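You operate a simulated robot arm through the tools that you are given. There is no shell and no other tool. Be economical: measure what you need, move in short steps, check, and stop when the job is done.

Carry out the task below with a simulated robot arm. There is one attempt and no reset: what you move stays moved.

## Task
Set the relief valve to lift at about 180 kPa.
Fine: turn the relief knob down to about 100 kPa first, shut the bypass, bring the gauge up to about 180, open the bypass again; the pump keeps running.

The check looks at the end state, three seconds after you hand in, the way a careful person would. Anything else that was tipped, shoved, dropped, spilled or broken makes it a failure.

## Robot
A 7-joint arm with a two-finger parallel gripper, fixed in place. Base frame: the origin is at the foot of the arm, x ahead of it, y to its left, z up. Lengths are in mm, angles in degrees, forces in N, time in s.
With the tool pointing down near the work surface it reaches from about 420 to 900 mm from the base axis. Its first joint turns from -115.0 to 115.0 degrees. Payload 3.91 kg.
The TCP is the grasp point between the finger pads, 30 mm short of the fingertips. In the tool frame z runs along the fingers and y along their closing line. The gripper opens to 110 mm. The fingers are 20 mm wide and 10 mm thick; the gripper's body (48 by 112 mm) begins 55 mm behind the TCP.
Orientation is told as [roll, pitch, yaw] about the base's x, y, z axes, in that order, counted from this pose: with the fingers straight down and closing along the base's y, the tool's x points along the base's -x, its y along +y and its z along -z.

## Interface
- The arm moves only by the tool send_rows. Its argument "commands" is a list of rows, each an object (a shift or turn left out is 0, a gripper value left out holds the last) with "slide": the shift along the tool's x, y, z in mm, a list of three; "dr": the turn, a rotation vector about the tool's x, y, z in degrees, a list of three; "gripper": the closure, from 0 (fully open) to 1 (shut). In form: [{"slide": [tx, ty, tz], "dr": [ax, ay, az], "gripper": gripper}, ...]. A call has 1 to 8 rows; each row is the pose to reach, as a shift and turn from the pose commanded when the call began, along the tool's axes at that moment. Rows are played at 5 a second. More than 50 mm and 8.6 degrees between two rows, or a gripper value outside its range, and nothing of the call is played. Where a pose cannot be reached the arm comes as near as it can. A force on the tool above 90 N (or 10 N above the force at the start of the call, whichever is more), or a blocked arm, ends the call early, and 0.2 s more pass. The fingers move at their own pace (about 153 mm/s each) and stop on an object; they squeeze with about 24 N. The grip force told is the motor's: it shows also when the fingers shut on nothing. Time passes only in rows, and 0.2 s behind the last, so rows that repeat a pose let the fingers close. The reply holds the time, the measured pose of the TCP, the force on the tool along the base axes, the opening and the grip force, in the units named above and with some noise, and new pictures: "views" is both (left out), scene, wrist or none.
- Cameras (640 x 400 px; columns grow to the right, rows downward): "scene" is fixed at [51.2, 649.3, 1481.5]; the picture's right is [-0.67, -0.74, 0.00], its down [-0.42, 0.37, -0.83] and it looks along [0.62, -0.55, -0.56] (base axes); focal length 325 px, centre (320, 200). "wrist" rides on the gripper at [-36, 0, -57] in the tool frame; the picture's right is [0.00, -1.00, 0.00], its down [0.97, 0.00, -0.24] and it looks along [0.24, 0.00, 0.97] (tool axes); focal length 218 px, centre (320, 200). There is no depth. A picture from a camera that has moved, and an enlarged one, comes with that camera's place and axes in the base frame and with its lens.
- move_column(by): slides the trunk up (or, below 0, down) by that many mm; the arm rides with it, the base frame stays. It gives what a move gives, with no picture.
- enlarge(camera, box): a new picture of the part [left, top, right, bottom] of that camera's present view, enlarged. No time passes.
- finish_job(): hands the job in; it is judged then, once.

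Work in short steps. Places have to be worked out from the pictures, the camera data and where the tool is seen: move nearer, look again, correct. Check each grasp and each placing, and mend what went wrong. You have 120 turns and 170 pictures in all, those below and enlarged ones among them. Open the gripper and draw the arm clear of the work before you hand the job in, unless the task says otherwise; then end with one line.

The tools are called after ">>>" as name(argument=value, ...) on one line, values as JSON. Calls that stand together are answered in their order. send_rows: Moves the arm, as the interface text tells. Its arguments: {"type":"object","properties":{"commands":{"type":"array","items":{"type":"object","properties":{"slide":{"type":"array","items":{"type":"number"}},"dr":{"type":"array","items":{"type":"number"}},"gripper":{"type":"number"}}}},"views":{"type":"string","enum":["both","scene","wrist","none"]}},"required":["commands"]} The other tools are called the same way: move_column (by) slides the trunk up or down; enlarge (camera, box) takes an enlarged picture of a part of a camera's view; finish_job () hands the job in.

At the start:

```text
time_s: 0.0
position: [313.2, 366.5, 1248.0]
ee_rot: [0.1, 0.0, 0.0]
contact_force: [-0.6, -0.6, 0.2]
gripper_width: 109.7
grasp_force: 0.1
trunk travel left (down, up): [-875.0, 115.0]
```

scene: 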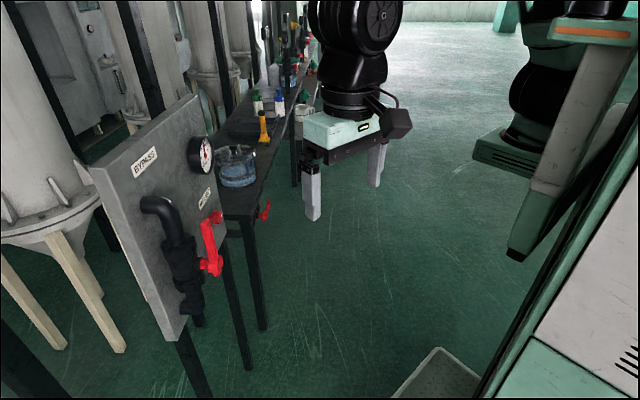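
wrist: 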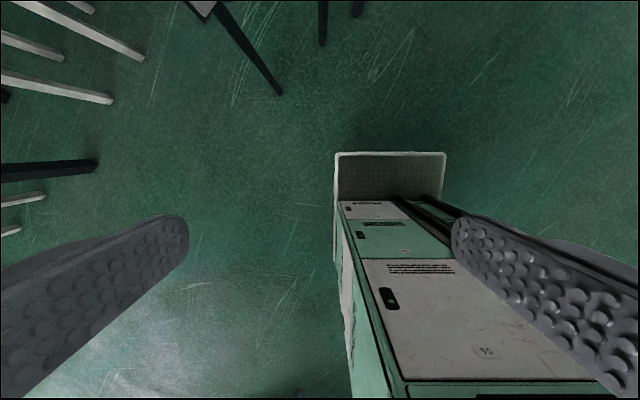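

The scene shows a vertical panel with a gauge, a bypass lever valve (red) and possibly a relief knob. I'll look closer first.

>>> enlarge(camera="scene", box=[80, 80, 300, 340])

>>> enlarge(camera="scene", box=[170, 120, 290, 290])

```text
1.54 times, centred on (190, 210) of scene
camera zoom: at [51.2, 649.3, 1481.5], right [-0.67, -0.74, 0.0], down [-0.42, 0.37, -0.83], along [0.62, -0.55, -0.56], focal length 500 px, centre (520, 185)
```

zoom: 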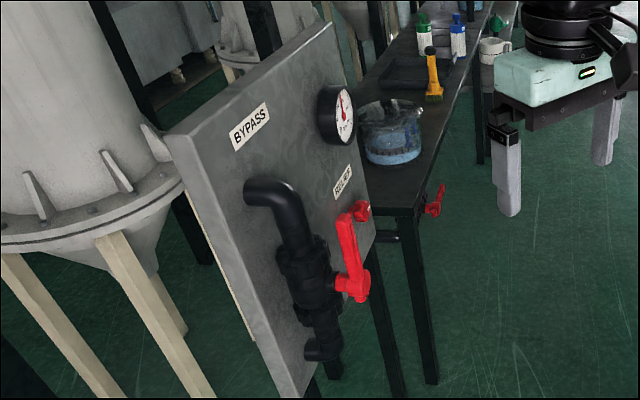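

```text
2.35 times, centred on (230, 205) of scene
camera zoom: at [51.2, 649.3, 1481.5], right [-0.67, -0.74, 0.0], down [-0.42, 0.37, -0.83], along [0.62, -0.55, -0.56], focal length 764 px, centre (532, 188)
```

zoom: 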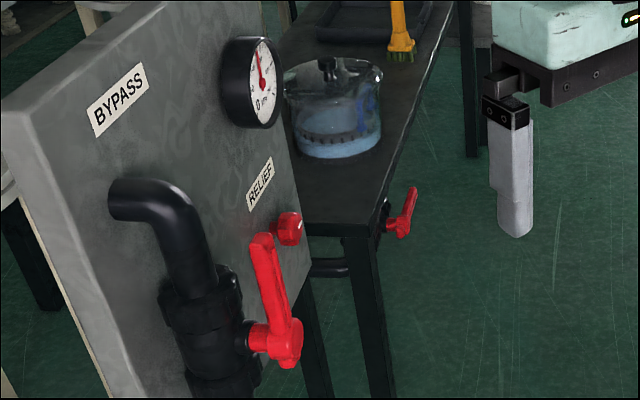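

Judging from pixel geometry, the panel stands about 45° yawed, facing the base from roughly (690, 500). I'll yaw the tool toward it, then tilt it up in steps.

>>> send_rows(commands=[{"dr": [0, 0, -8]}, {"dr": [0, 0, -16]}, {"dr": [0, 0, -24]}, {"dr": [0, 0, -32]}, {"dr": [0, 0, -40]}, {"dr": [0, 0, -45]}], views="none")

>>> send_rows(commands=[{"dr": [0, -8, 0]}, {"dr": [0, -16, 0]}, {"dr": [0, -24, 0]}, {"dr": [0, -32, 0]}, {"dr": [0, -40, 0]}, {"dr": [0, -45, 0]}], views="both")

```text
time_s: 1.4
position: [312.1, 366.2, 1247.6]
ee_rot: [0.0, -0.1, 45.1]
contact_force: [-0.3, 0.5, -0.4]
gripper_width: 109.7
grasp_force: 0.1
trunk travel left (down, up): [-875.0, 115.0]
```

```text
time_s: 2.8
position: [409.8, 347.2, 1269.7]
ee_rot: [0.1, -46.9, 33.2]
contact_force: [-0.4, -0.3, -0.4]
gripper_width: 109.6
grasp_force: 0.0
trunk travel left (down, up): [-875.0, 115.0]
stopped in row 6: the arm was blocked; the commanded pose is now the measured one
camera wrist: at [394.7, 338.7, 1334.8], right [0.55, -0.84, 0.0], down [-0.7, -0.46, -0.54], along [0.45, 0.3, -0.84], focal length 218 px, centre (320, 200)
```

scene: 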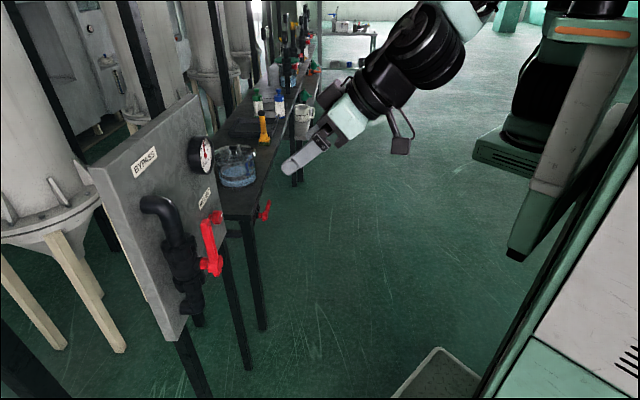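
wrist: 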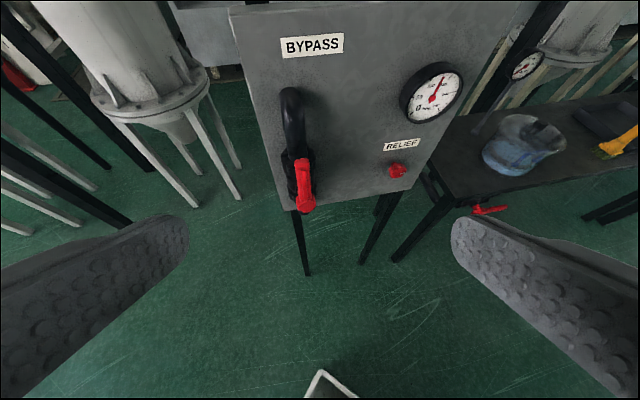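

Triangulating gives: relief knob ≈ (799, 375, 920), bypass hub ≈ (567, 487, 970), panel normal ≈ (-0.69, -0.72, 0). I'll lower the trunk, then shift to a viewing spot and level the tool.

>>> move_column(by=-200)

>>> send_rows(commands=[{"slide": [-10, -33, 10], "dr": [-2.2, 0, -2]}, {"slide": [-20, -66, 20], "dr": [-4.4, 0, -4]}, {"slide": [-30, -100, 30], "dr": [-6.6, 0, -6]}, {"slide": [-38, -133, 40], "dr": [-8.7, 0, -8.2]}], views="none")

>>> send_rows(commands=[{"dr": [0, -8, 0]}, {"dr": [0, -16, 0]}, {"dr": [0, -24, 0]}, {"dr": [0, -32, 0]}, {"dr": [0, -40, 0]}, {"dr": [0, -43, 0]}], views="both")

```text
time_s: 5.0
position: [409.1, 345.6, 1069.2]
ee_rot: [0.1, -46.7, 33.4]
contact_force: [-0.2, 0.2, -0.5]
gripper_width: 110.1
grasp_force: 0.1
trunk travel left (down, up): [-675.0, 315.0]
```

```text
time_s: 6.0
position: [518.0, 272.4, 1068.5]
ee_rot: [0.4, -46.5, 46.4]
contact_force: [-0.5, -0.8, 0.4]
gripper_width: 109.9
grasp_force: 0.1
trunk travel left (down, up): [-675.0, 315.0]
```

```text
time_s: 7.3
position: [520.4, 270.8, 1069.2]
ee_rot: [1.2, -78.6, 45.3]
contact_force: [-0.8, 0.1, -0.5]
gripper_width: 109.9
grasp_force: 0.0
out of reach, approached as far as the arm can: row 5, 6
trunk travel left (down, up): [-675.0, 315.0]
camera wrist: at [485.4, 236.9, 1115.7], right [0.73, -0.69, 0.0], down [-0.3, -0.31, -0.9], along [0.62, 0.66, -0.43], focal length 218 px, centre (320, 200)
```

scene: 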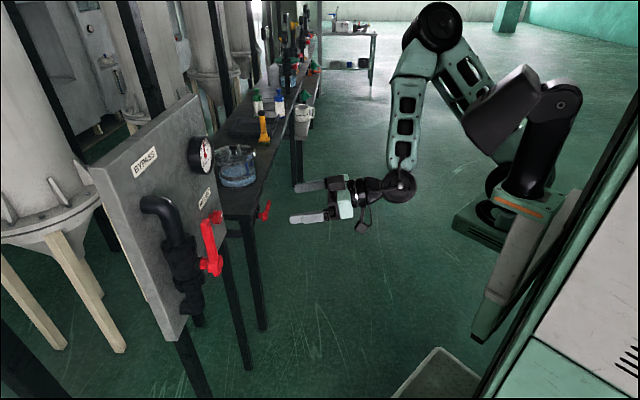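
wrist: 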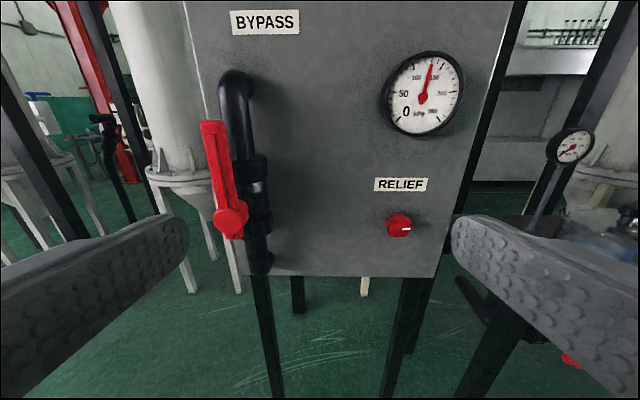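

The panel is well in view. I'll read the gauge and knob closely.

>>> enlarge(camera="wrist", box=[370, 40, 480, 140])

>>> enlarge(camera="wrist", box=[350, 165, 450, 250])

>>> enlarge(camera="wrist", box=[180, 60, 300, 280])

```text
4.00 times, centred on (425, 90) of wrist
camera zoom: at [485.4, 236.9, 1115.7], right [0.73, -0.69, 0.0], down [-0.3, -0.31, -0.9], along [0.62, 0.66, -0.43], focal length 873 px, centre (-100, 640)
```

zoom: 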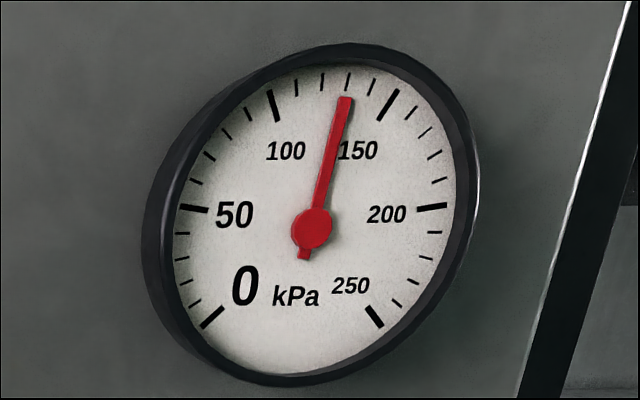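

```text
4.71 times, centred on (400, 208) of wrist
camera zoom: at [485.4, 236.9, 1115.7], right [0.73, -0.69, 0.0], down [-0.3, -0.31, -0.9], along [0.62, 0.66, -0.43], focal length 1027 px, centre (-56, 165)
```

zoom: 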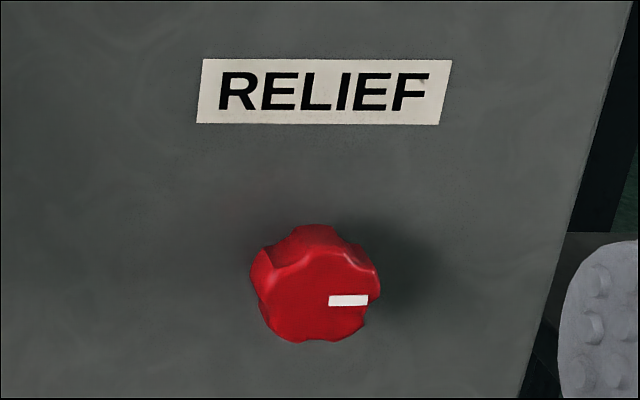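

```text
1.82 times, centred on (240, 170) of wrist
camera zoom: at [485.4, 236.9, 1115.7], right [0.73, -0.69, 0.0], down [-0.3, -0.31, -0.9], along [0.62, 0.66, -0.43], focal length 397 px, centre (466, 254)
```

zoom: 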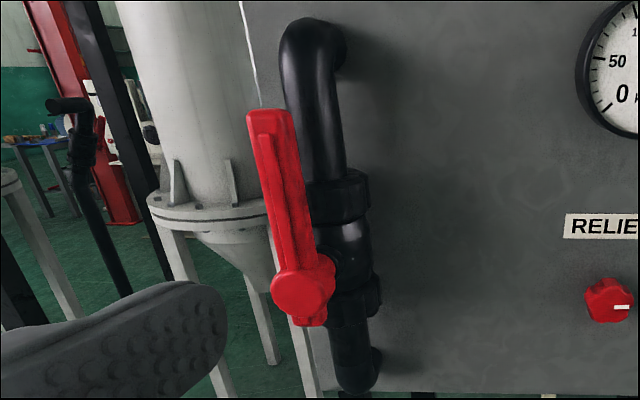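

The gauge reads about 133 kPa with the bypass open. I'll lower the trunk more, raise the arm relative to it, and come to a standoff in front of the knob.

>>> move_column(by=-300)

>>> send_rows(commands=[{"slide": [-27, -19, 22], "dr": [0, -2, 0]}, {"slide": [-53, -38, 44], "dr": [0, -4, 0]}, {"slide": [-80, -57, 65], "dr": [0, -6, 0]}, {"slide": [-106, -76, 87], "dr": [0, -8, 0]}, {"slide": [-132, -95, 109], "dr": [0, -10, 0]}, {"slide": [-159, -114, 130], "dr": [0, -11, 0]}, {"slide": [-185, -133, 152], "dr": [0, -11.4, 0]}], views="both")

```text
time_s: 10.3
position: [520.2, 271.6, 768.3]
ee_rot: [1.1, -78.7, 45.4]
contact_force: [0.2, -0.3, 0.1]
gripper_width: 109.9
grasp_force: 0.0
trunk travel left (down, up): [-375.0, 615.0]
```

```text
time_s: 11.9
position: [746.9, 316.4, 917.8]
ee_rot: [70.6, -89.5, -24.0]
contact_force: [-0.2, -0.5, 1.1]
gripper_width: 110.0
grasp_force: 0.1
out of reach, approached as far as the arm can: row 1, 2, 3, 4, 5
trunk travel left (down, up): [-375.0, 615.0]
camera wrist: at [706.2, 275.1, 954.0], right [0.73, -0.69, -0.01], down [-0.17, -0.17, -0.97], along [0.67, 0.71, -0.24], focal length 218 px, centre (320, 200)
```

scene: 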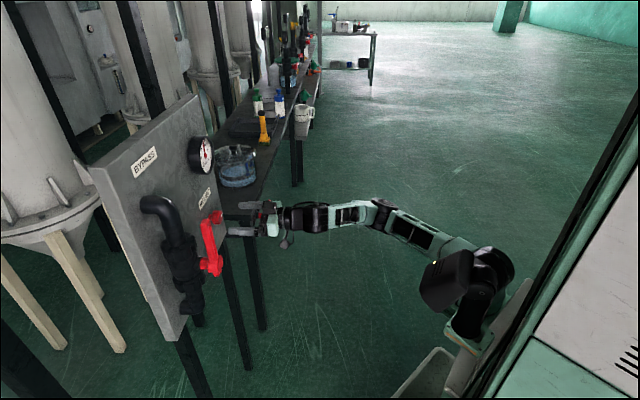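
wrist: 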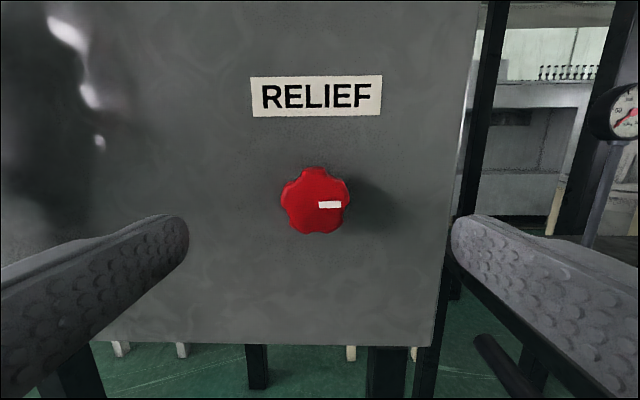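

The knob is centred in front of the tool (offset ~4 mm). I'll narrow the fingers to about 70 mm and advance 55 mm to straddle it.

>>> send_rows(commands=[{"slide": [0, 4, 0], "gripper": 0.36}, {"slide": [0, 4, 15]}, {"slide": [0, 4, 30]}, {"slide": [0, 4, 45]}, {"slide": [0, 4, 55]}, {"slide": [0, 4, 55]}], views="both")

```text
time_s: 13.3
position: [780.8, 356.2, 920.3]
ee_rot: [97.0, -89.9, -50.5]
contact_force: [0.4, -0.2, -0.1]
gripper_width: 70.5
grasp_force: 0.1
trunk travel left (down, up): [-375.0, 615.0]
camera wrist: at [740.3, 316.3, 955.8], right [0.73, -0.69, 0.0], down [-0.17, -0.17, -0.97], along [0.67, 0.71, -0.24], focal length 218 px, centre (320, 200)
```

scene: 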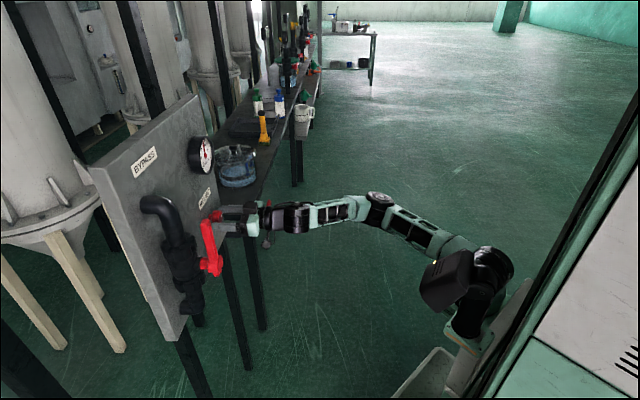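
wrist: 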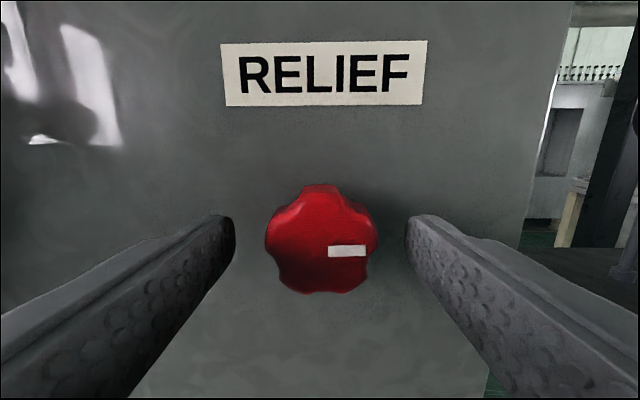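

The knob sits centred between the fingertips. I'll grip it.

>>> send_rows(commands=[{"slide": [0, 0, 4], "gripper": 0.36}, {"slide": [0, 0, 4], "gripper": 1}, {"slide": [0, 0, 4], "gripper": 1}, {"slide": [0, 0, 4], "gripper": 1}], views="wrist")

```text
time_s: 14.3
position: [783.8, 359.5, 918.4]
ee_rot: [83.7, -89.7, -37.3]
contact_force: [2.8, -1.9, -0.5]
gripper_width: 41.8
grasp_force: 44.8
trunk travel left (down, up): [-375.0, 615.0]
camera wrist: at [743.4, 318.7, 955.5], right [0.72, -0.69, 0.0], down [-0.17, -0.17, -0.97], along [0.67, 0.7, -0.24], focal length 218 px, centre (320, 200)
```

wrist: 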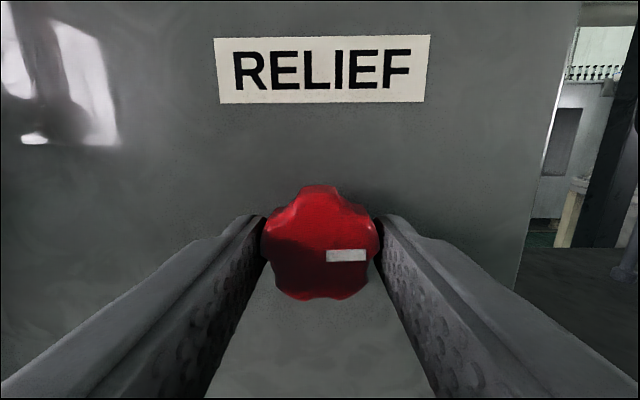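

Gripped firmly (41.8 mm). I'll turn counter-clockwise 40° as seen from the front and read the gauge.

>>> send_rows(commands=[{"dr": [0, 0, -7]}, {"dr": [0, 0, -14]}, {"dr": [0, 0, -21]}, {"dr": [0, 0, -28]}, {"dr": [0, 0, -35]}, {"dr": [0, 0, -40]}, {"dr": [0, 0, -40]}], views="wrist")

>>> enlarge(camera="scene", box=[180, 125, 230, 185])

```text
time_s: 15.9
position: [783.2, 359.1, 921.3]
ee_rot: [-90.2, -50.1, 136.5]
contact_force: [10.2, -3.8, 6.3]
gripper_width: 41.3
grasp_force: 45.1
trunk travel left (down, up): [-375.0, 615.0]
camera wrist: at [726.0, 334.8, 948.1], right [0.56, -0.53, 0.64], down [0.29, -0.6, -0.75], along [0.78, 0.6, -0.18], focal length 218 px, centre (320, 200)
```

wrist: 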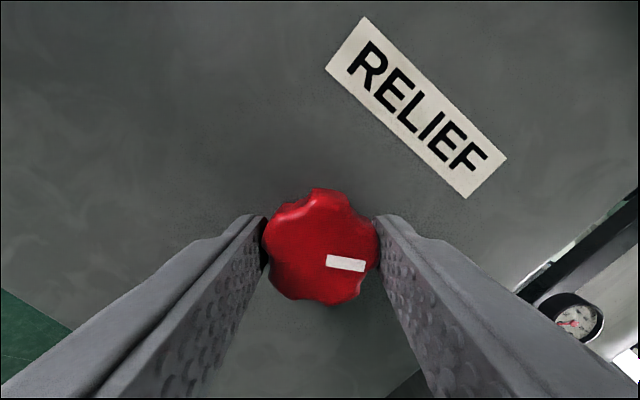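

```text
6.67 times, centred on (205, 155) of scene
camera zoom: at [51.2, 649.3, 1481.5], right [-0.67, -0.74, 0.0], down [-0.42, 0.37, -0.83], along [0.62, -0.55, -0.56], focal length 2165 px, centre (1087, 500)
```

zoom: 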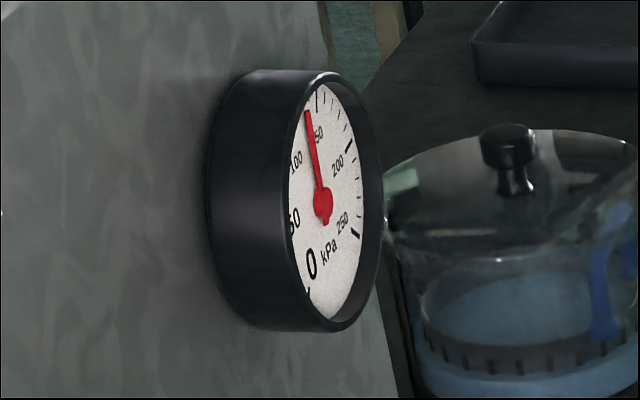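

The knob turned with the gripper; the gauge seems near unchanged (~135). I'll go another 45° the same way and compare.

>>> send_rows(commands=[{"dr": [0, 0, -7]}, {"dr": [0, 0, -14]}, {"dr": [0, 0, -21]}, {"dr": [0, 0, -28]}, {"dr": [0, 0, -35]}, {"dr": [0, 0, -42]}, {"dr": [0, 0, -45]}, {"dr": [0, 0, -45]}], views="wrist")

>>> enlarge(camera="scene", box=[180, 125, 230, 185])

```text
time_s: 17.8
position: [781.3, 360.2, 920.1]
ee_rot: [-90.0, -5.1, 136.7]
contact_force: [4.3, -1.7, 9.9]
gripper_width: 41.8
grasp_force: 44.7
trunk travel left (down, up): [-375.0, 615.0]
camera wrist: at [715.1, 344.6, 923.5], right [0.06, -0.06, 1.0], down [0.54, -0.84, -0.09], along [0.84, 0.54, -0.02], focal length 218 px, centre (320, 200)
```

wrist: 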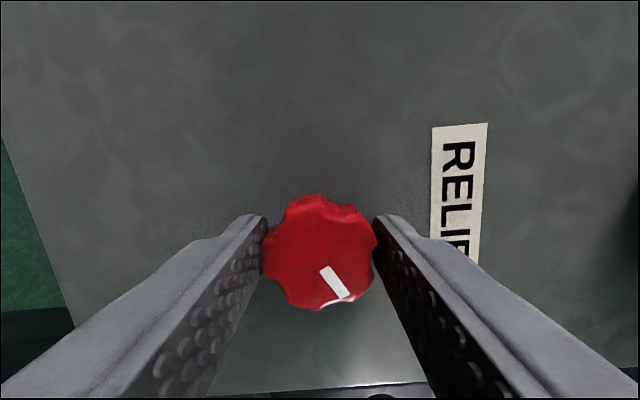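

```text
6.67 times, centred on (205, 155) of scene
camera zoom: at [51.2, 649.3, 1481.5], right [-0.67, -0.74, 0.0], down [-0.42, 0.37, -0.83], along [0.62, -0.55, -0.56], focal length 2165 px, centre (1087, 500)
```

zoom: 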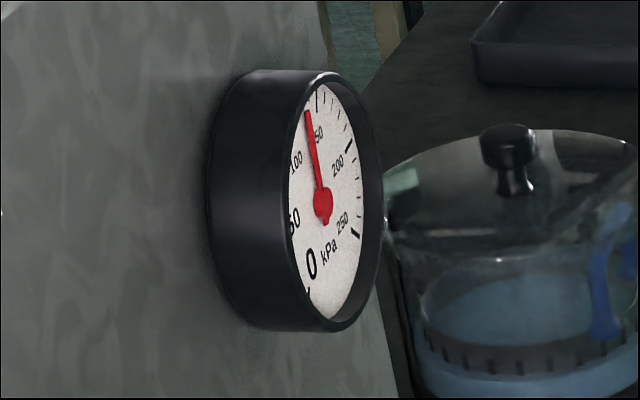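

The second turn slipped: the knob hit a stop about 30° counter-clockwise of its start, with no change on the gauge. I'll turn clockwise now and watch the gauge (safe while the bypass is open).

>>> send_rows(commands=[{"dr": [0, 0, 7]}, {"dr": [0, 0, 14]}, {"dr": [0, 0, 21]}, {"dr": [0, 0, 28]}, {"dr": [0, 0, 35]}, {"dr": [0, 0, 42]}, {"dr": [0, 0, 49]}, {"dr": [0, 0, 55]}], views="none")

>>> send_rows(commands=[{"dr": [0, 0, 7]}, {"dr": [0, 0, 14]}, {"dr": [0, 0, 21]}, {"dr": [0, 0, 28]}, {"dr": [0, 0, 35]}, {"dr": [0, 0, 35]}], views="wrist")

>>> enlarge(camera="scene", box=[180, 125, 230, 185])

```text
time_s: 19.6
position: [781.7, 360.2, 922.0]
ee_rot: [-90.4, -60.3, 136.8]
contact_force: [9.3, 3.8, 26.9]
gripper_width: 41.9
grasp_force: 44.6
trunk travel left (down, up): [-375.0, 615.0]
```

```text
time_s: 20.9
position: [782.9, 358.1, 919.5]
ee_rot: [89.5, -84.7, -43.1]
contact_force: [4.7, -17.7, 7.3]
gripper_width: 41.1
grasp_force: 44.5
trunk travel left (down, up): [-375.0, 615.0]
camera wrist: at [744.9, 315.8, 955.3], right [0.72, -0.69, -0.09], down [-0.23, -0.11, -0.97], along [0.65, 0.72, -0.24], focal length 218 px, centre (320, 200)
```

wrist: 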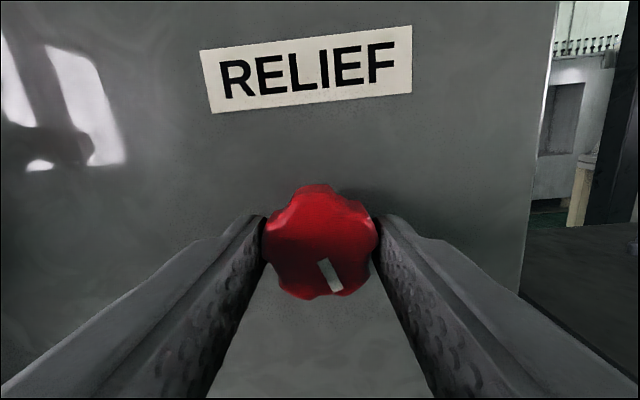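

```text
6.67 times, centred on (205, 155) of scene
camera zoom: at [51.2, 649.3, 1481.5], right [-0.67, -0.74, 0.0], down [-0.42, 0.37, -0.83], along [0.62, -0.55, -0.56], focal length 2165 px, centre (1087, 500)
```

zoom: 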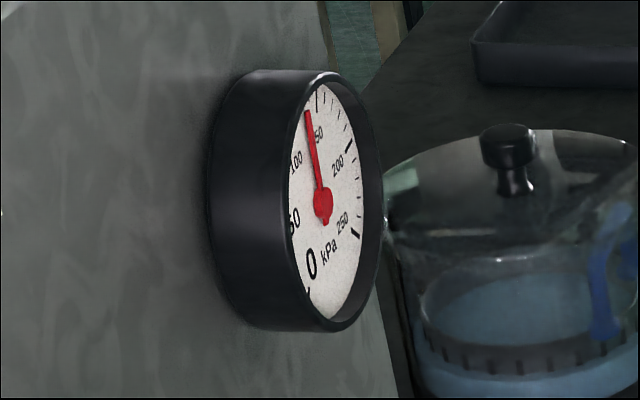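

The knob moved ~90° clockwise from the stop with no gauge change yet. I'll continue clockwise.

>>> send_rows(commands=[{"dr": [0, 0, 7]}, {"dr": [0, 0, 14]}, {"dr": [0, 0, 21]}, {"dr": [0, 0, 28]}, {"dr": [0, 0, 35]}, {"dr": [0, 0, 42]}, {"dr": [0, 0, 49]}, {"dr": [0, 0, 49]}], views="wrist")

>>> enlarge(camera="scene", box=[180, 125, 230, 185])

```text
time_s: 22.8
position: [782.4, 358.2, 920.0]
ee_rot: [90.0, -35.6, -43.5]
contact_force: [-1.1, -25.0, -5.3]
gripper_width: 41.0
grasp_force: 44.7
trunk travel left (down, up): [-375.0, 615.0]
camera wrist: at [763.5, 298.6, 940.6], right [0.42, -0.4, -0.81], down [-0.74, 0.37, -0.56], along [0.53, 0.84, -0.14], focal length 218 px, centre (320, 200)
```

wrist: 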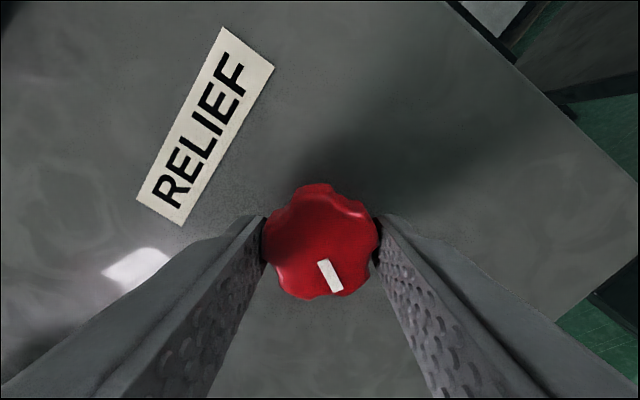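

```text
6.67 times, centred on (205, 155) of scene
camera zoom: at [51.2, 649.3, 1481.5], right [-0.67, -0.74, 0.0], down [-0.42, 0.37, -0.83], along [0.62, -0.55, -0.56], focal length 2165 px, centre (1087, 500)
```

zoom: 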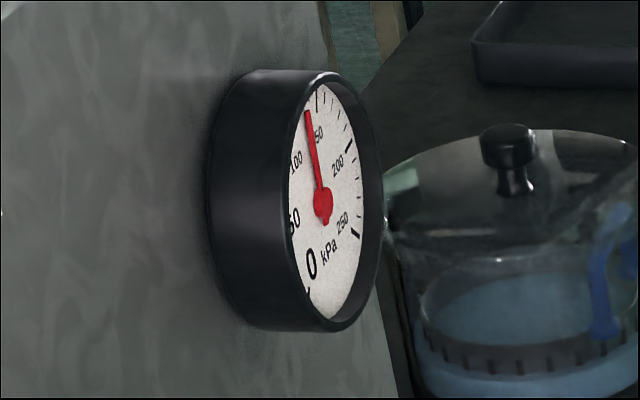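

Still unchanged at ~145° from the stop. Continuing clockwise another 49°.

>>> send_rows(commands=[{"dr": [0, 0, 7]}, {"dr": [0, 0, 14]}, {"dr": [0, 0, 21]}, {"dr": [0, 0, 28]}, {"dr": [0, 0, 35]}, {"dr": [0, 0, 42]}, {"dr": [0, 0, 49]}, {"dr": [0, 0, 49]}], views="wrist")

>>> enlarge(camera="scene", box=[180, 125, 230, 185])

```text
time_s: 24.6
position: [783.2, 360.1, 919.8]
ee_rot: [90.0, 13.3, -43.4]
contact_force: [10.6, -12.0, -2.5]
gripper_width: 40.8
grasp_force: 44.7
trunk travel left (down, up): [-375.0, 615.0]
camera wrist: at [767.8, 295.1, 911.9], right [-0.17, 0.16, -0.97], down [-0.85, 0.48, 0.22], along [0.5, 0.87, 0.06], focal length 218 px, centre (320, 200)
```

wrist: 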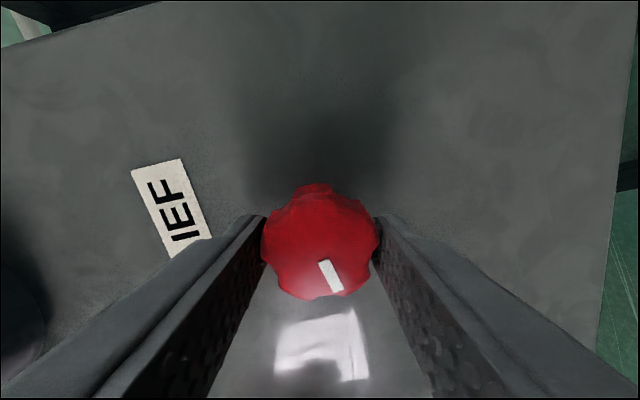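

```text
6.67 times, centred on (205, 155) of scene
camera zoom: at [51.2, 649.3, 1481.5], right [-0.67, -0.74, 0.0], down [-0.42, 0.37, -0.83], along [0.62, -0.55, -0.56], focal length 2165 px, centre (1087, 500)
```

zoom: 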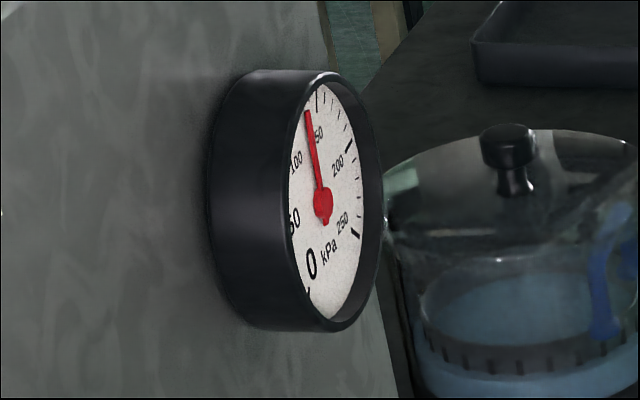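

No response still at ~195° from the stop. I'll try a further 49°, looking for a stop or a reaction.

>>> send_rows(commands=[{"dr": [0, 0, 7]}, {"dr": [0, 0, 14]}, {"dr": [0, 0, 21]}, {"dr": [0, 0, 28]}, {"dr": [0, 0, 35]}, {"dr": [0, 0, 42]}, {"dr": [0, 0, 49]}, {"dr": [0, 0, 49]}], views="wrist")

>>> enlarge(camera="scene", box=[180, 125, 230, 185])

```text
time_s: 26.4
position: [784.0, 358.8, 920.0]
ee_rot: [92.6, 61.0, -40.9]
contact_force: [4.8, -7.6, 43.3]
gripper_width: 41.0
grasp_force: 44.8
out of reach, approached as far as the arm can: row 7, 8
trunk travel left (down, up): [-375.0, 615.0]
camera wrist: at [756.4, 306.5, 887.0], right [-0.63, 0.61, -0.49], down [-0.52, 0.13, 0.84], along [0.57, 0.78, 0.23], focal length 218 px, centre (320, 200)
```

wrist: 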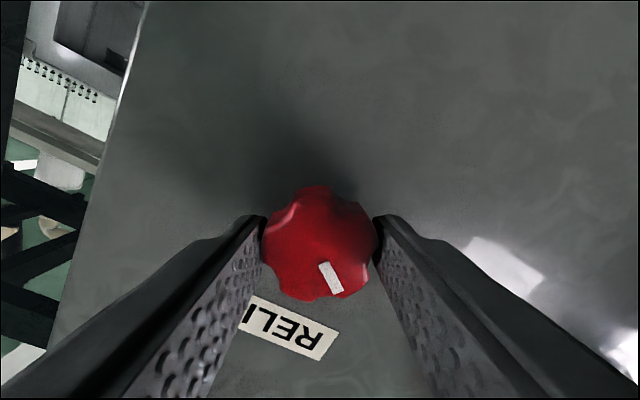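

```text
6.67 times, centred on (205, 155) of scene
camera zoom: at [51.2, 649.3, 1481.5], right [-0.67, -0.74, 0.0], down [-0.42, 0.37, -0.83], along [0.62, -0.55, -0.56], focal length 2165 px, centre (1087, 500)
```

zoom: 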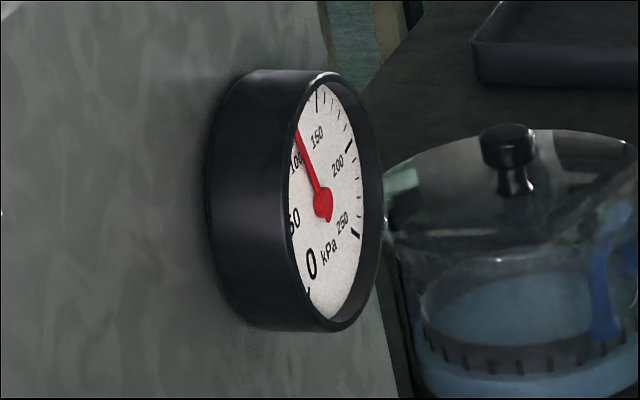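

The gauge fell to ~112 kPa: clockwise lowers the setting. The wrist is at its limit, so I'll open, turn back 60° and regrip for the remaining bit.

>>> send_rows(commands=[{"gripper": 0.36}, {"gripper": 0.36}, {"dr": [0, 0, -8]}, {"dr": [0, 0, -16]}, {"dr": [0, 0, -24]}, {"dr": [0, 0, -32]}, {"dr": [0, 0, -40]}, {"dr": [0, 0, -48]}], views="none")

>>> send_rows(commands=[{"dr": [0, 0, -8], "gripper": 0.36}, {"dr": [0, 0, -16], "gripper": 0.36}, {"dr": [0, 0, -16], "gripper": 0.36}], views="wrist")

>>> enlarge(camera="scene", box=[180, 125, 230, 185])

```text
time_s: 28.1
position: [786.7, 361.3, 910.3]
ee_rot: [89.9, 14.2, -43.5]
contact_force: [-0.3, 0.0, -0.1]
gripper_width: 70.5
grasp_force: 0.1
trunk travel left (down, up): [-375.0, 615.0]
```

```text
time_s: 28.9
position: [785.4, 359.9, 909.5]
ee_rot: [90.0, -1.8, -43.5]
contact_force: [0.3, 0.3, 0.4]
gripper_width: 70.3
grasp_force: 0.0
trunk travel left (down, up): [-375.0, 615.0]
camera wrist: at [771.7, 295.4, 910.7], right [0.02, -0.02, -1.0], down [-0.87, 0.49, -0.03], along [0.49, 0.87, -0.01], focal length 218 px, centre (320, 200)
```

wrist: 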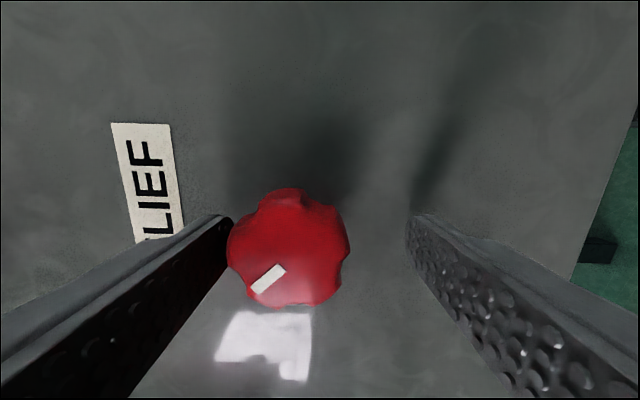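

```text
6.67 times, centred on (205, 155) of scene
camera zoom: at [51.2, 649.3, 1481.5], right [-0.67, -0.74, 0.0], down [-0.42, 0.37, -0.83], along [0.62, -0.55, -0.56], focal length 2165 px, centre (1087, 500)
```

zoom: 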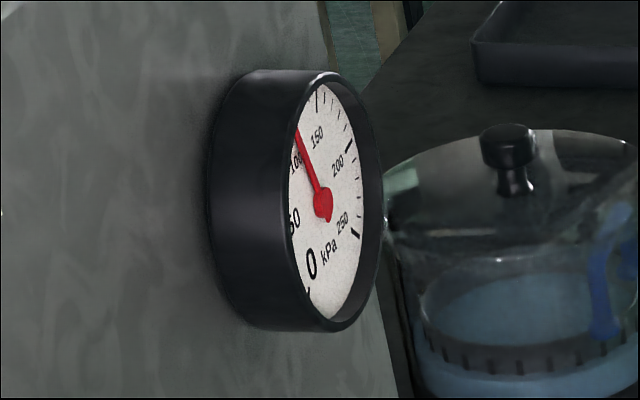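

The TCP sits 10 mm low after the sag was released; I'll recentre (+10 along tool y), regrip and turn 20° clockwise.

>>> send_rows(commands=[{"slide": [0, 10, 0]}, {"slide": [0, 10, 0], "gripper": 1}, {"slide": [0, 10, 0], "gripper": 1}, {"slide": [0, 10, 0], "gripper": 1}, {"slide": [0, 10, 0], "dr": [0, 0, 7]}, {"slide": [0, 10, 0], "dr": [0, 0, 14]}, {"slide": [0, 10, 0], "dr": [0, 0, 20]}, {"slide": [0, 10, 0], "dr": [0, 0, 20]}], views="wrist")

>>> enlarge(camera="scene", box=[180, 125, 230, 185])

```text
time_s: 30.8
position: [785.8, 361.2, 919.3]
ee_rot: [90.0, 18.3, -43.4]
contact_force: [-1.3, -7.3, 1.6]
gripper_width: 41.1
grasp_force: 45.3
trunk travel left (down, up): [-375.0, 615.0]
camera wrist: at [770.1, 296.8, 908.6], right [-0.23, 0.22, -0.95], down [-0.83, 0.46, 0.31], along [0.5, 0.86, 0.08], focal length 218 px, centre (320, 200)
```

wrist: 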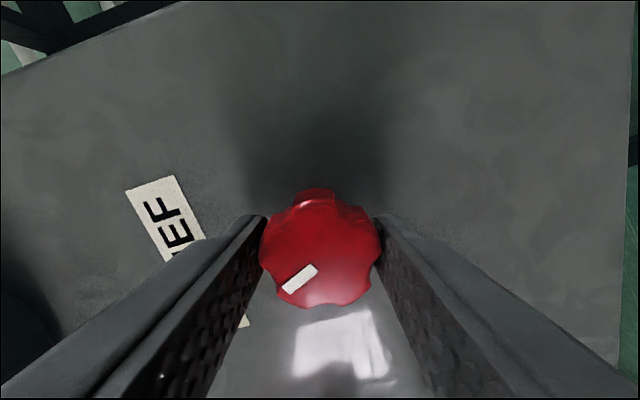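

```text
6.67 times, centred on (205, 155) of scene
camera zoom: at [51.2, 649.3, 1481.5], right [-0.67, -0.74, 0.0], down [-0.42, 0.37, -0.83], along [0.62, -0.55, -0.56], focal length 2165 px, centre (1087, 500)
```

zoom: 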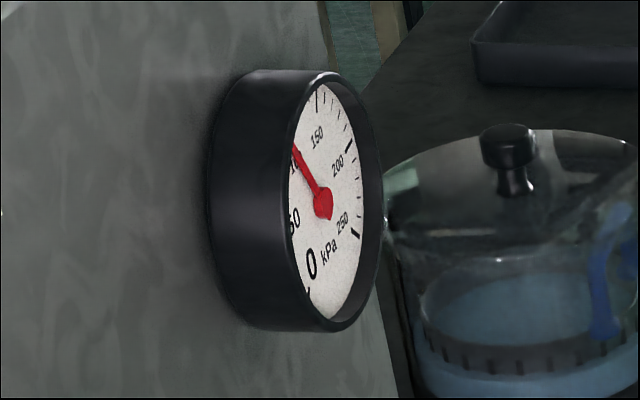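

The gauge now reads near 100. I'll release, back straight off 100 mm, then roll the tool level.

>>> send_rows(commands=[{"gripper": 0.36}, {"gripper": 0.36}, {"slide": [0, 0, -30]}, {"slide": [0, 0, -65], "dr": [0, 0, -8]}, {"slide": [0, 0, -100], "dr": [0, 0, -16]}, {"slide": [0, 0, -110], "dr": [0, 0, -24]}, {"slide": [0, 0, -110], "dr": [0, 0, -32]}, {"slide": [0, 0, -110], "dr": [0, 0, -40]}], views="none")

>>> send_rows(commands=[{"dr": [0, 0, -8.5]}, {"dr": [0, 0, -17]}, {"dr": [0, 0, -25.5]}, {"dr": [0, 0, -34]}, {"dr": [0, 0, -42.5]}, {"dr": [0, 0, -51]}, {"dr": [0, 0, -59.5]}, {"dr": [0, 0, -68]}], views="wrist")

>>> enlarge(camera="scene", box=[120, 120, 260, 330])

```text
time_s: 32.5
position: [711.1, 280.7, 920.4]
ee_rot: [90.0, -21.8, -43.5]
contact_force: [0.3, -0.8, -0.3]
gripper_width: 70.4
grasp_force: 0.0
trunk travel left (down, up): [-375.0, 615.0]
```

```text
time_s: 34.4
position: [709.7, 283.0, 918.4]
ee_rot: [77.8, -89.9, -31.3]
contact_force: [-0.7, 0.4, 0.1]
gripper_width: 70.4
grasp_force: 0.2
trunk travel left (down, up): [-375.0, 615.0]
camera wrist: at [669.9, 240.5, 955.2], right [0.73, -0.69, 0.0], down [-0.17, -0.17, -0.97], along [0.67, 0.7, -0.24], focal length 218 px, centre (320, 200)
```

wrist: 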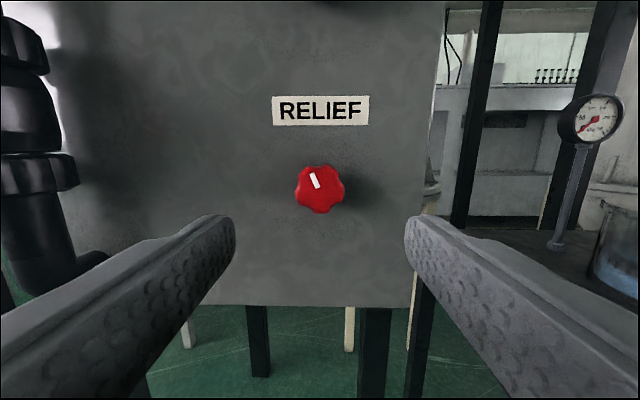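

```text
1.90 times, centred on (190, 225) of scene
camera zoom: at [51.2, 649.3, 1481.5], right [-0.67, -0.74, 0.0], down [-0.42, 0.37, -0.83], along [0.62, -0.55, -0.56], focal length 619 px, centre (568, 152)
```

zoom: 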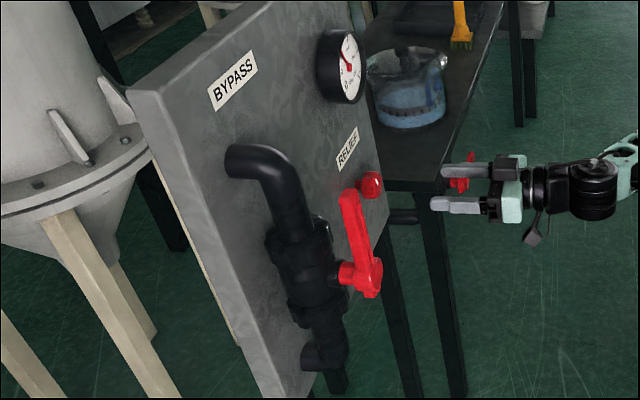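

Knob is released with its mark at ~11 o'clock. Bypass hub is ≈(563, 488, 978), with the lever up to z≈1092. I'll move to a standoff in front of the lever's upper part.

>>> send_rows(commands=[{"slide": [-5, 5, -40]}, {"slide": [-26, 45, -45]}, {"slide": [-47, 85, -45]}, {"slide": [-68, 125, -45]}, {"slide": [-89, 165, -45]}, {"slide": [-110, 205, -45]}, {"slide": [-132, 246, -43]}], views="both")

```text
time_s: 36.0
position: [503.4, 418.5, 1051.8]
ee_rot: [85.6, -89.7, -39.1]
contact_force: [1.1, -0.6, -0.3]
gripper_width: 70.3
grasp_force: 0.1
trunk travel left (down, up): [-375.0, 615.0]
camera wrist: at [462.5, 378.0, 1087.8], right [0.72, -0.69, 0.0], down [-0.17, -0.17, -0.97], along [0.67, 0.7, -0.24], focal length 218 px, centre (320, 200)
```

scene: 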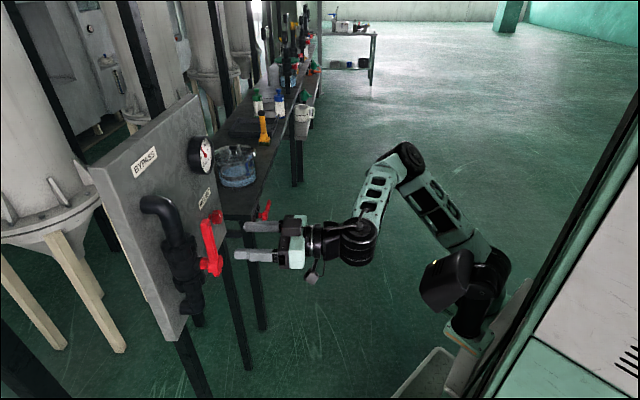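
wrist: 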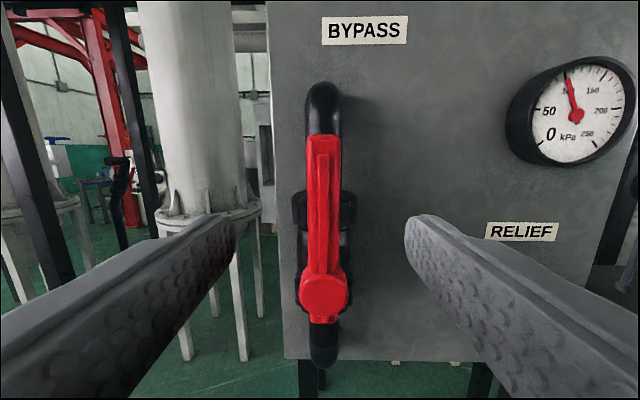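

Clear view: the lever is centred and vertical. I'll zoom on the gauge, and advance 55 mm raising 8 mm.

>>> enlarge(camera="wrist", box=[500, 45, 640, 175])

>>> send_rows(commands=[{"slide": [-8, 0, 15]}, {"slide": [-8, 0, 30]}, {"slide": [-8, 0, 45]}, {"slide": [-8, 0, 58]}, {"slide": [-8, 0, 58]}], views="both")

>>> enlarge(camera="scene", box=[150, 190, 270, 310])

```text
3.08 times, centred on (570, 110) of wrist
camera zoom: at [462.5, 378.0, 1087.8], right [0.72, -0.69, 0.0], down [-0.17, -0.17, -0.97], along [0.67, 0.7, -0.24], focal length 672 px, centre (-449, 477)
```

zoom: 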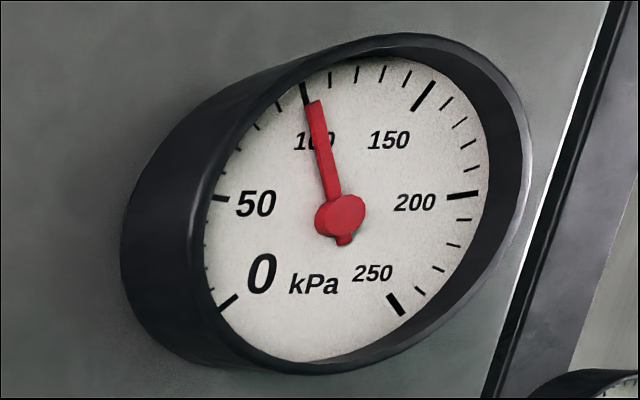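

```text
time_s: 37.1
position: [541.5, 460.3, 1060.7]
ee_rot: [89.1, -89.7, -42.5]
contact_force: [-0.7, -0.8, 0.5]
gripper_width: 70.3
grasp_force: 0.0
trunk travel left (down, up): [-375.0, 615.0]
camera wrist: at [501.8, 420.2, 1096.4], right [0.73, -0.69, 0.0], down [-0.17, -0.17, -0.97], along [0.67, 0.71, -0.24], focal length 218 px, centre (320, 200)
```

scene: 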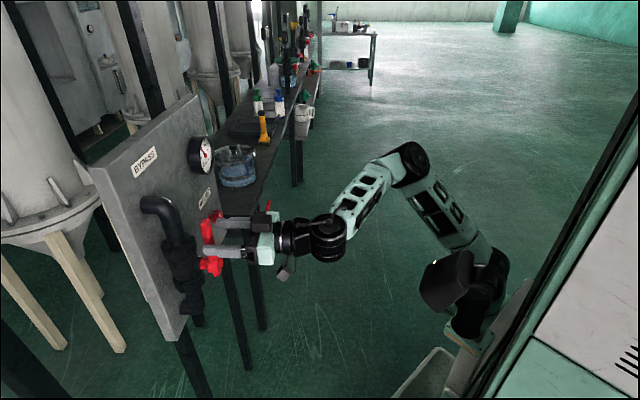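
wrist: 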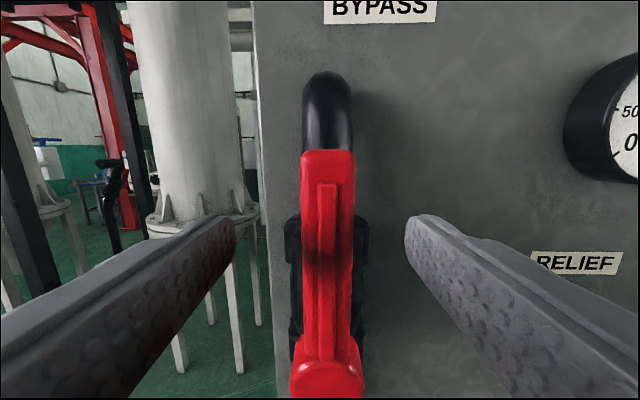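

```text
3.33 times, centred on (210, 250) of scene
camera zoom: at [51.2, 649.3, 1481.5], right [-0.67, -0.74, 0.0], down [-0.42, 0.37, -0.83], along [0.62, -0.55, -0.56], focal length 1083 px, centre (687, 33)
```

zoom: 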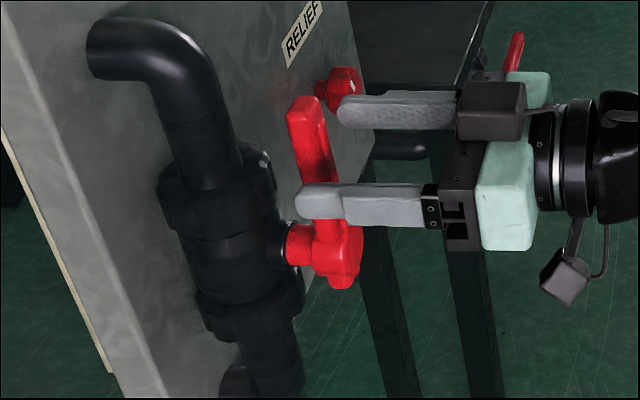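

Gauge reads ~103 kPa. The fingers straddle the lever; I'll shift 3 mm right, 8 mm deeper, and grip.

>>> send_rows(commands=[{"slide": [0, -3, 8], "gripper": 0.36}, {"slide": [0, -3, 8], "gripper": 1}, {"slide": [0, -3, 8], "gripper": 1}, {"slide": [0, -3, 8], "gripper": 1}], views="wrist")

```text
time_s: 38.1
position: [550.7, 464.3, 1059.9]
ee_rot: [97.2, -89.8, -50.7]
contact_force: [0.1, 0.5, 1.0]
gripper_width: 22.7
grasp_force: 45.4
trunk travel left (down, up): [-375.0, 615.0]
camera wrist: at [509.8, 424.0, 1096.4], right [0.73, -0.69, 0.0], down [-0.17, -0.17, -0.97], along [0.67, 0.7, -0.24], focal length 218 px, centre (320, 200)
```

wrist: 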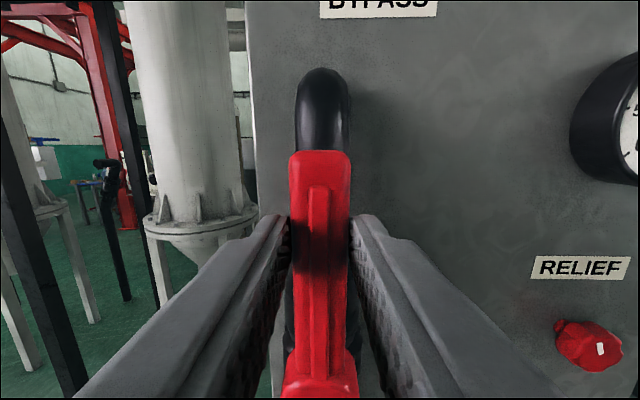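

Lever gripped (22.7 mm). Test arc of 24° clockwise about the hub, radius 86 mm.

>>> send_rows(commands=[{"slide": [0.8, -12, 0], "dr": [0, 0, 8]}, {"slide": [3.3, -23.7, 0], "dr": [0, 0, 16]}, {"slide": [7.4, -35, 0], "dr": [0, 0, 24]}, {"slide": [7.4, -35, 0], "dr": [0, 0, 24]}], views="wrist")

```text
time_s: 38.9
position: [546.4, 455.8, 1056.6]
ee_rot: [90.3, -71.1, -40.0]
contact_force: [-5.9, 41.9, 0.0]
gripper_width: 30.4
grasp_force: 45.1
trunk travel left (down, up): [-375.0, 615.0]
stopped in row 3: the force on the tool passed its limit (the readings are from after the stop); the commanded pose is now the measured one
camera wrist: at [516.8, 405.9, 1090.6], right [0.73, -0.6, -0.32], down [-0.39, 0.02, -0.92], along [0.56, 0.8, -0.23], focal length 218 px, centre (320, 200)
```

wrist: 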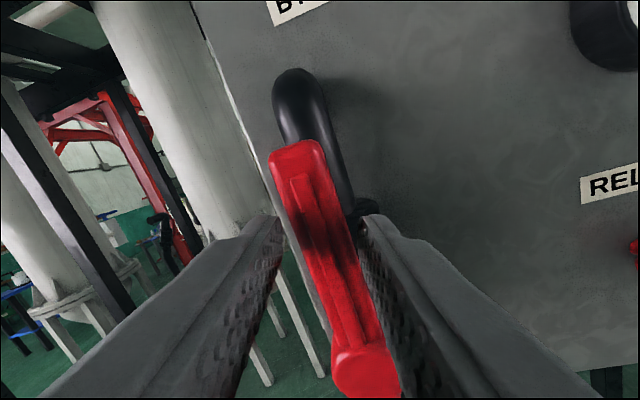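

The lever won't go clockwise (it's against its stop). I'll release, restore the pose, and regrip to turn counter-clockwise.

>>> send_rows(commands=[{"gripper": 0.45}, {"gripper": 0.45}, {"slide": [-2, 3.6, 8], "dr": [1.5, -0.5, -8]}, {"slide": [-2, 3.6, 8], "dr": [3.4, -1.2, -16]}, {"slide": [-2, 3.6, 8], "dr": [3.4, -1.2, -19]}, {"slide": [-2, 3.6, 8], "dr": [3.4, -1.2, -19]}], views="wrist")

```text
time_s: 40.3
position: [553.8, 461.3, 1060.2]
ee_rot: [164.5, -89.3, -118.6]
contact_force: [0.2, 0.2, -0.4]
gripper_width: 60.7
grasp_force: 0.1
trunk travel left (down, up): [-375.0, 615.0]
camera wrist: at [512.7, 420.2, 1095.7], right [0.72, -0.7, 0.0], down [-0.16, -0.16, -0.97], along [0.68, 0.7, -0.23], focal length 218 px, centre (320, 200)
```

wrist: 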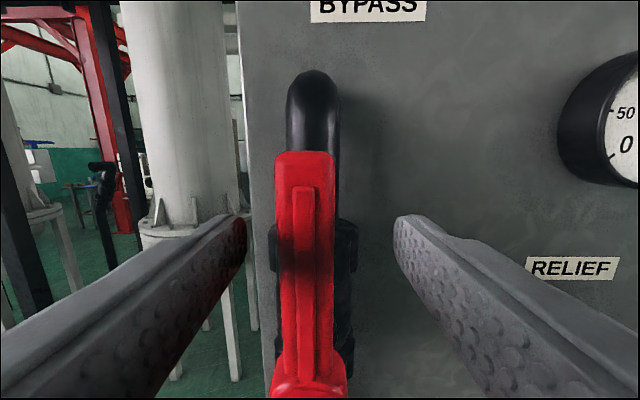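

Now recentre 5 mm left, grip, and test 16° counter-clockwise.

>>> send_rows(commands=[{"slide": [0, 5, 0]}, {"slide": [0, 5, 0], "gripper": 1}, {"slide": [0, 5, 0], "gripper": 1}, {"slide": [0, 5, 0], "gripper": 1}, {"slide": [0.8, 17, 0], "dr": [0, 0, -8]}, {"slide": [3.3, 28.7, 0], "dr": [0, 0, -16]}, {"slide": [3.3, 28.7, 0], "dr": [0, 0, -16]}], views="wrist")

```text
time_s: 41.9
position: [534.2, 480.1, 1056.5]
ee_rot: [-92.8, -74.1, 138.5]
contact_force: [3.8, 1.8, 3.0]
gripper_width: 22.6
grasp_force: 43.6
trunk travel left (down, up): [-375.0, 615.0]
camera wrist: at [486.1, 447.0, 1090.9], right [0.69, -0.67, 0.27], down [0.03, -0.35, -0.94], along [0.73, 0.65, -0.22], focal length 218 px, centre (320, 200)
```

wrist: 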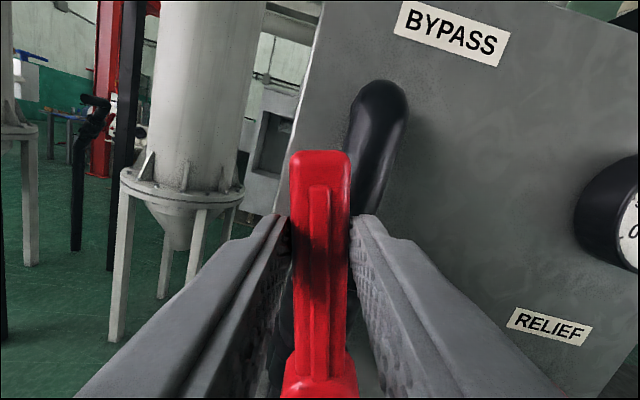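

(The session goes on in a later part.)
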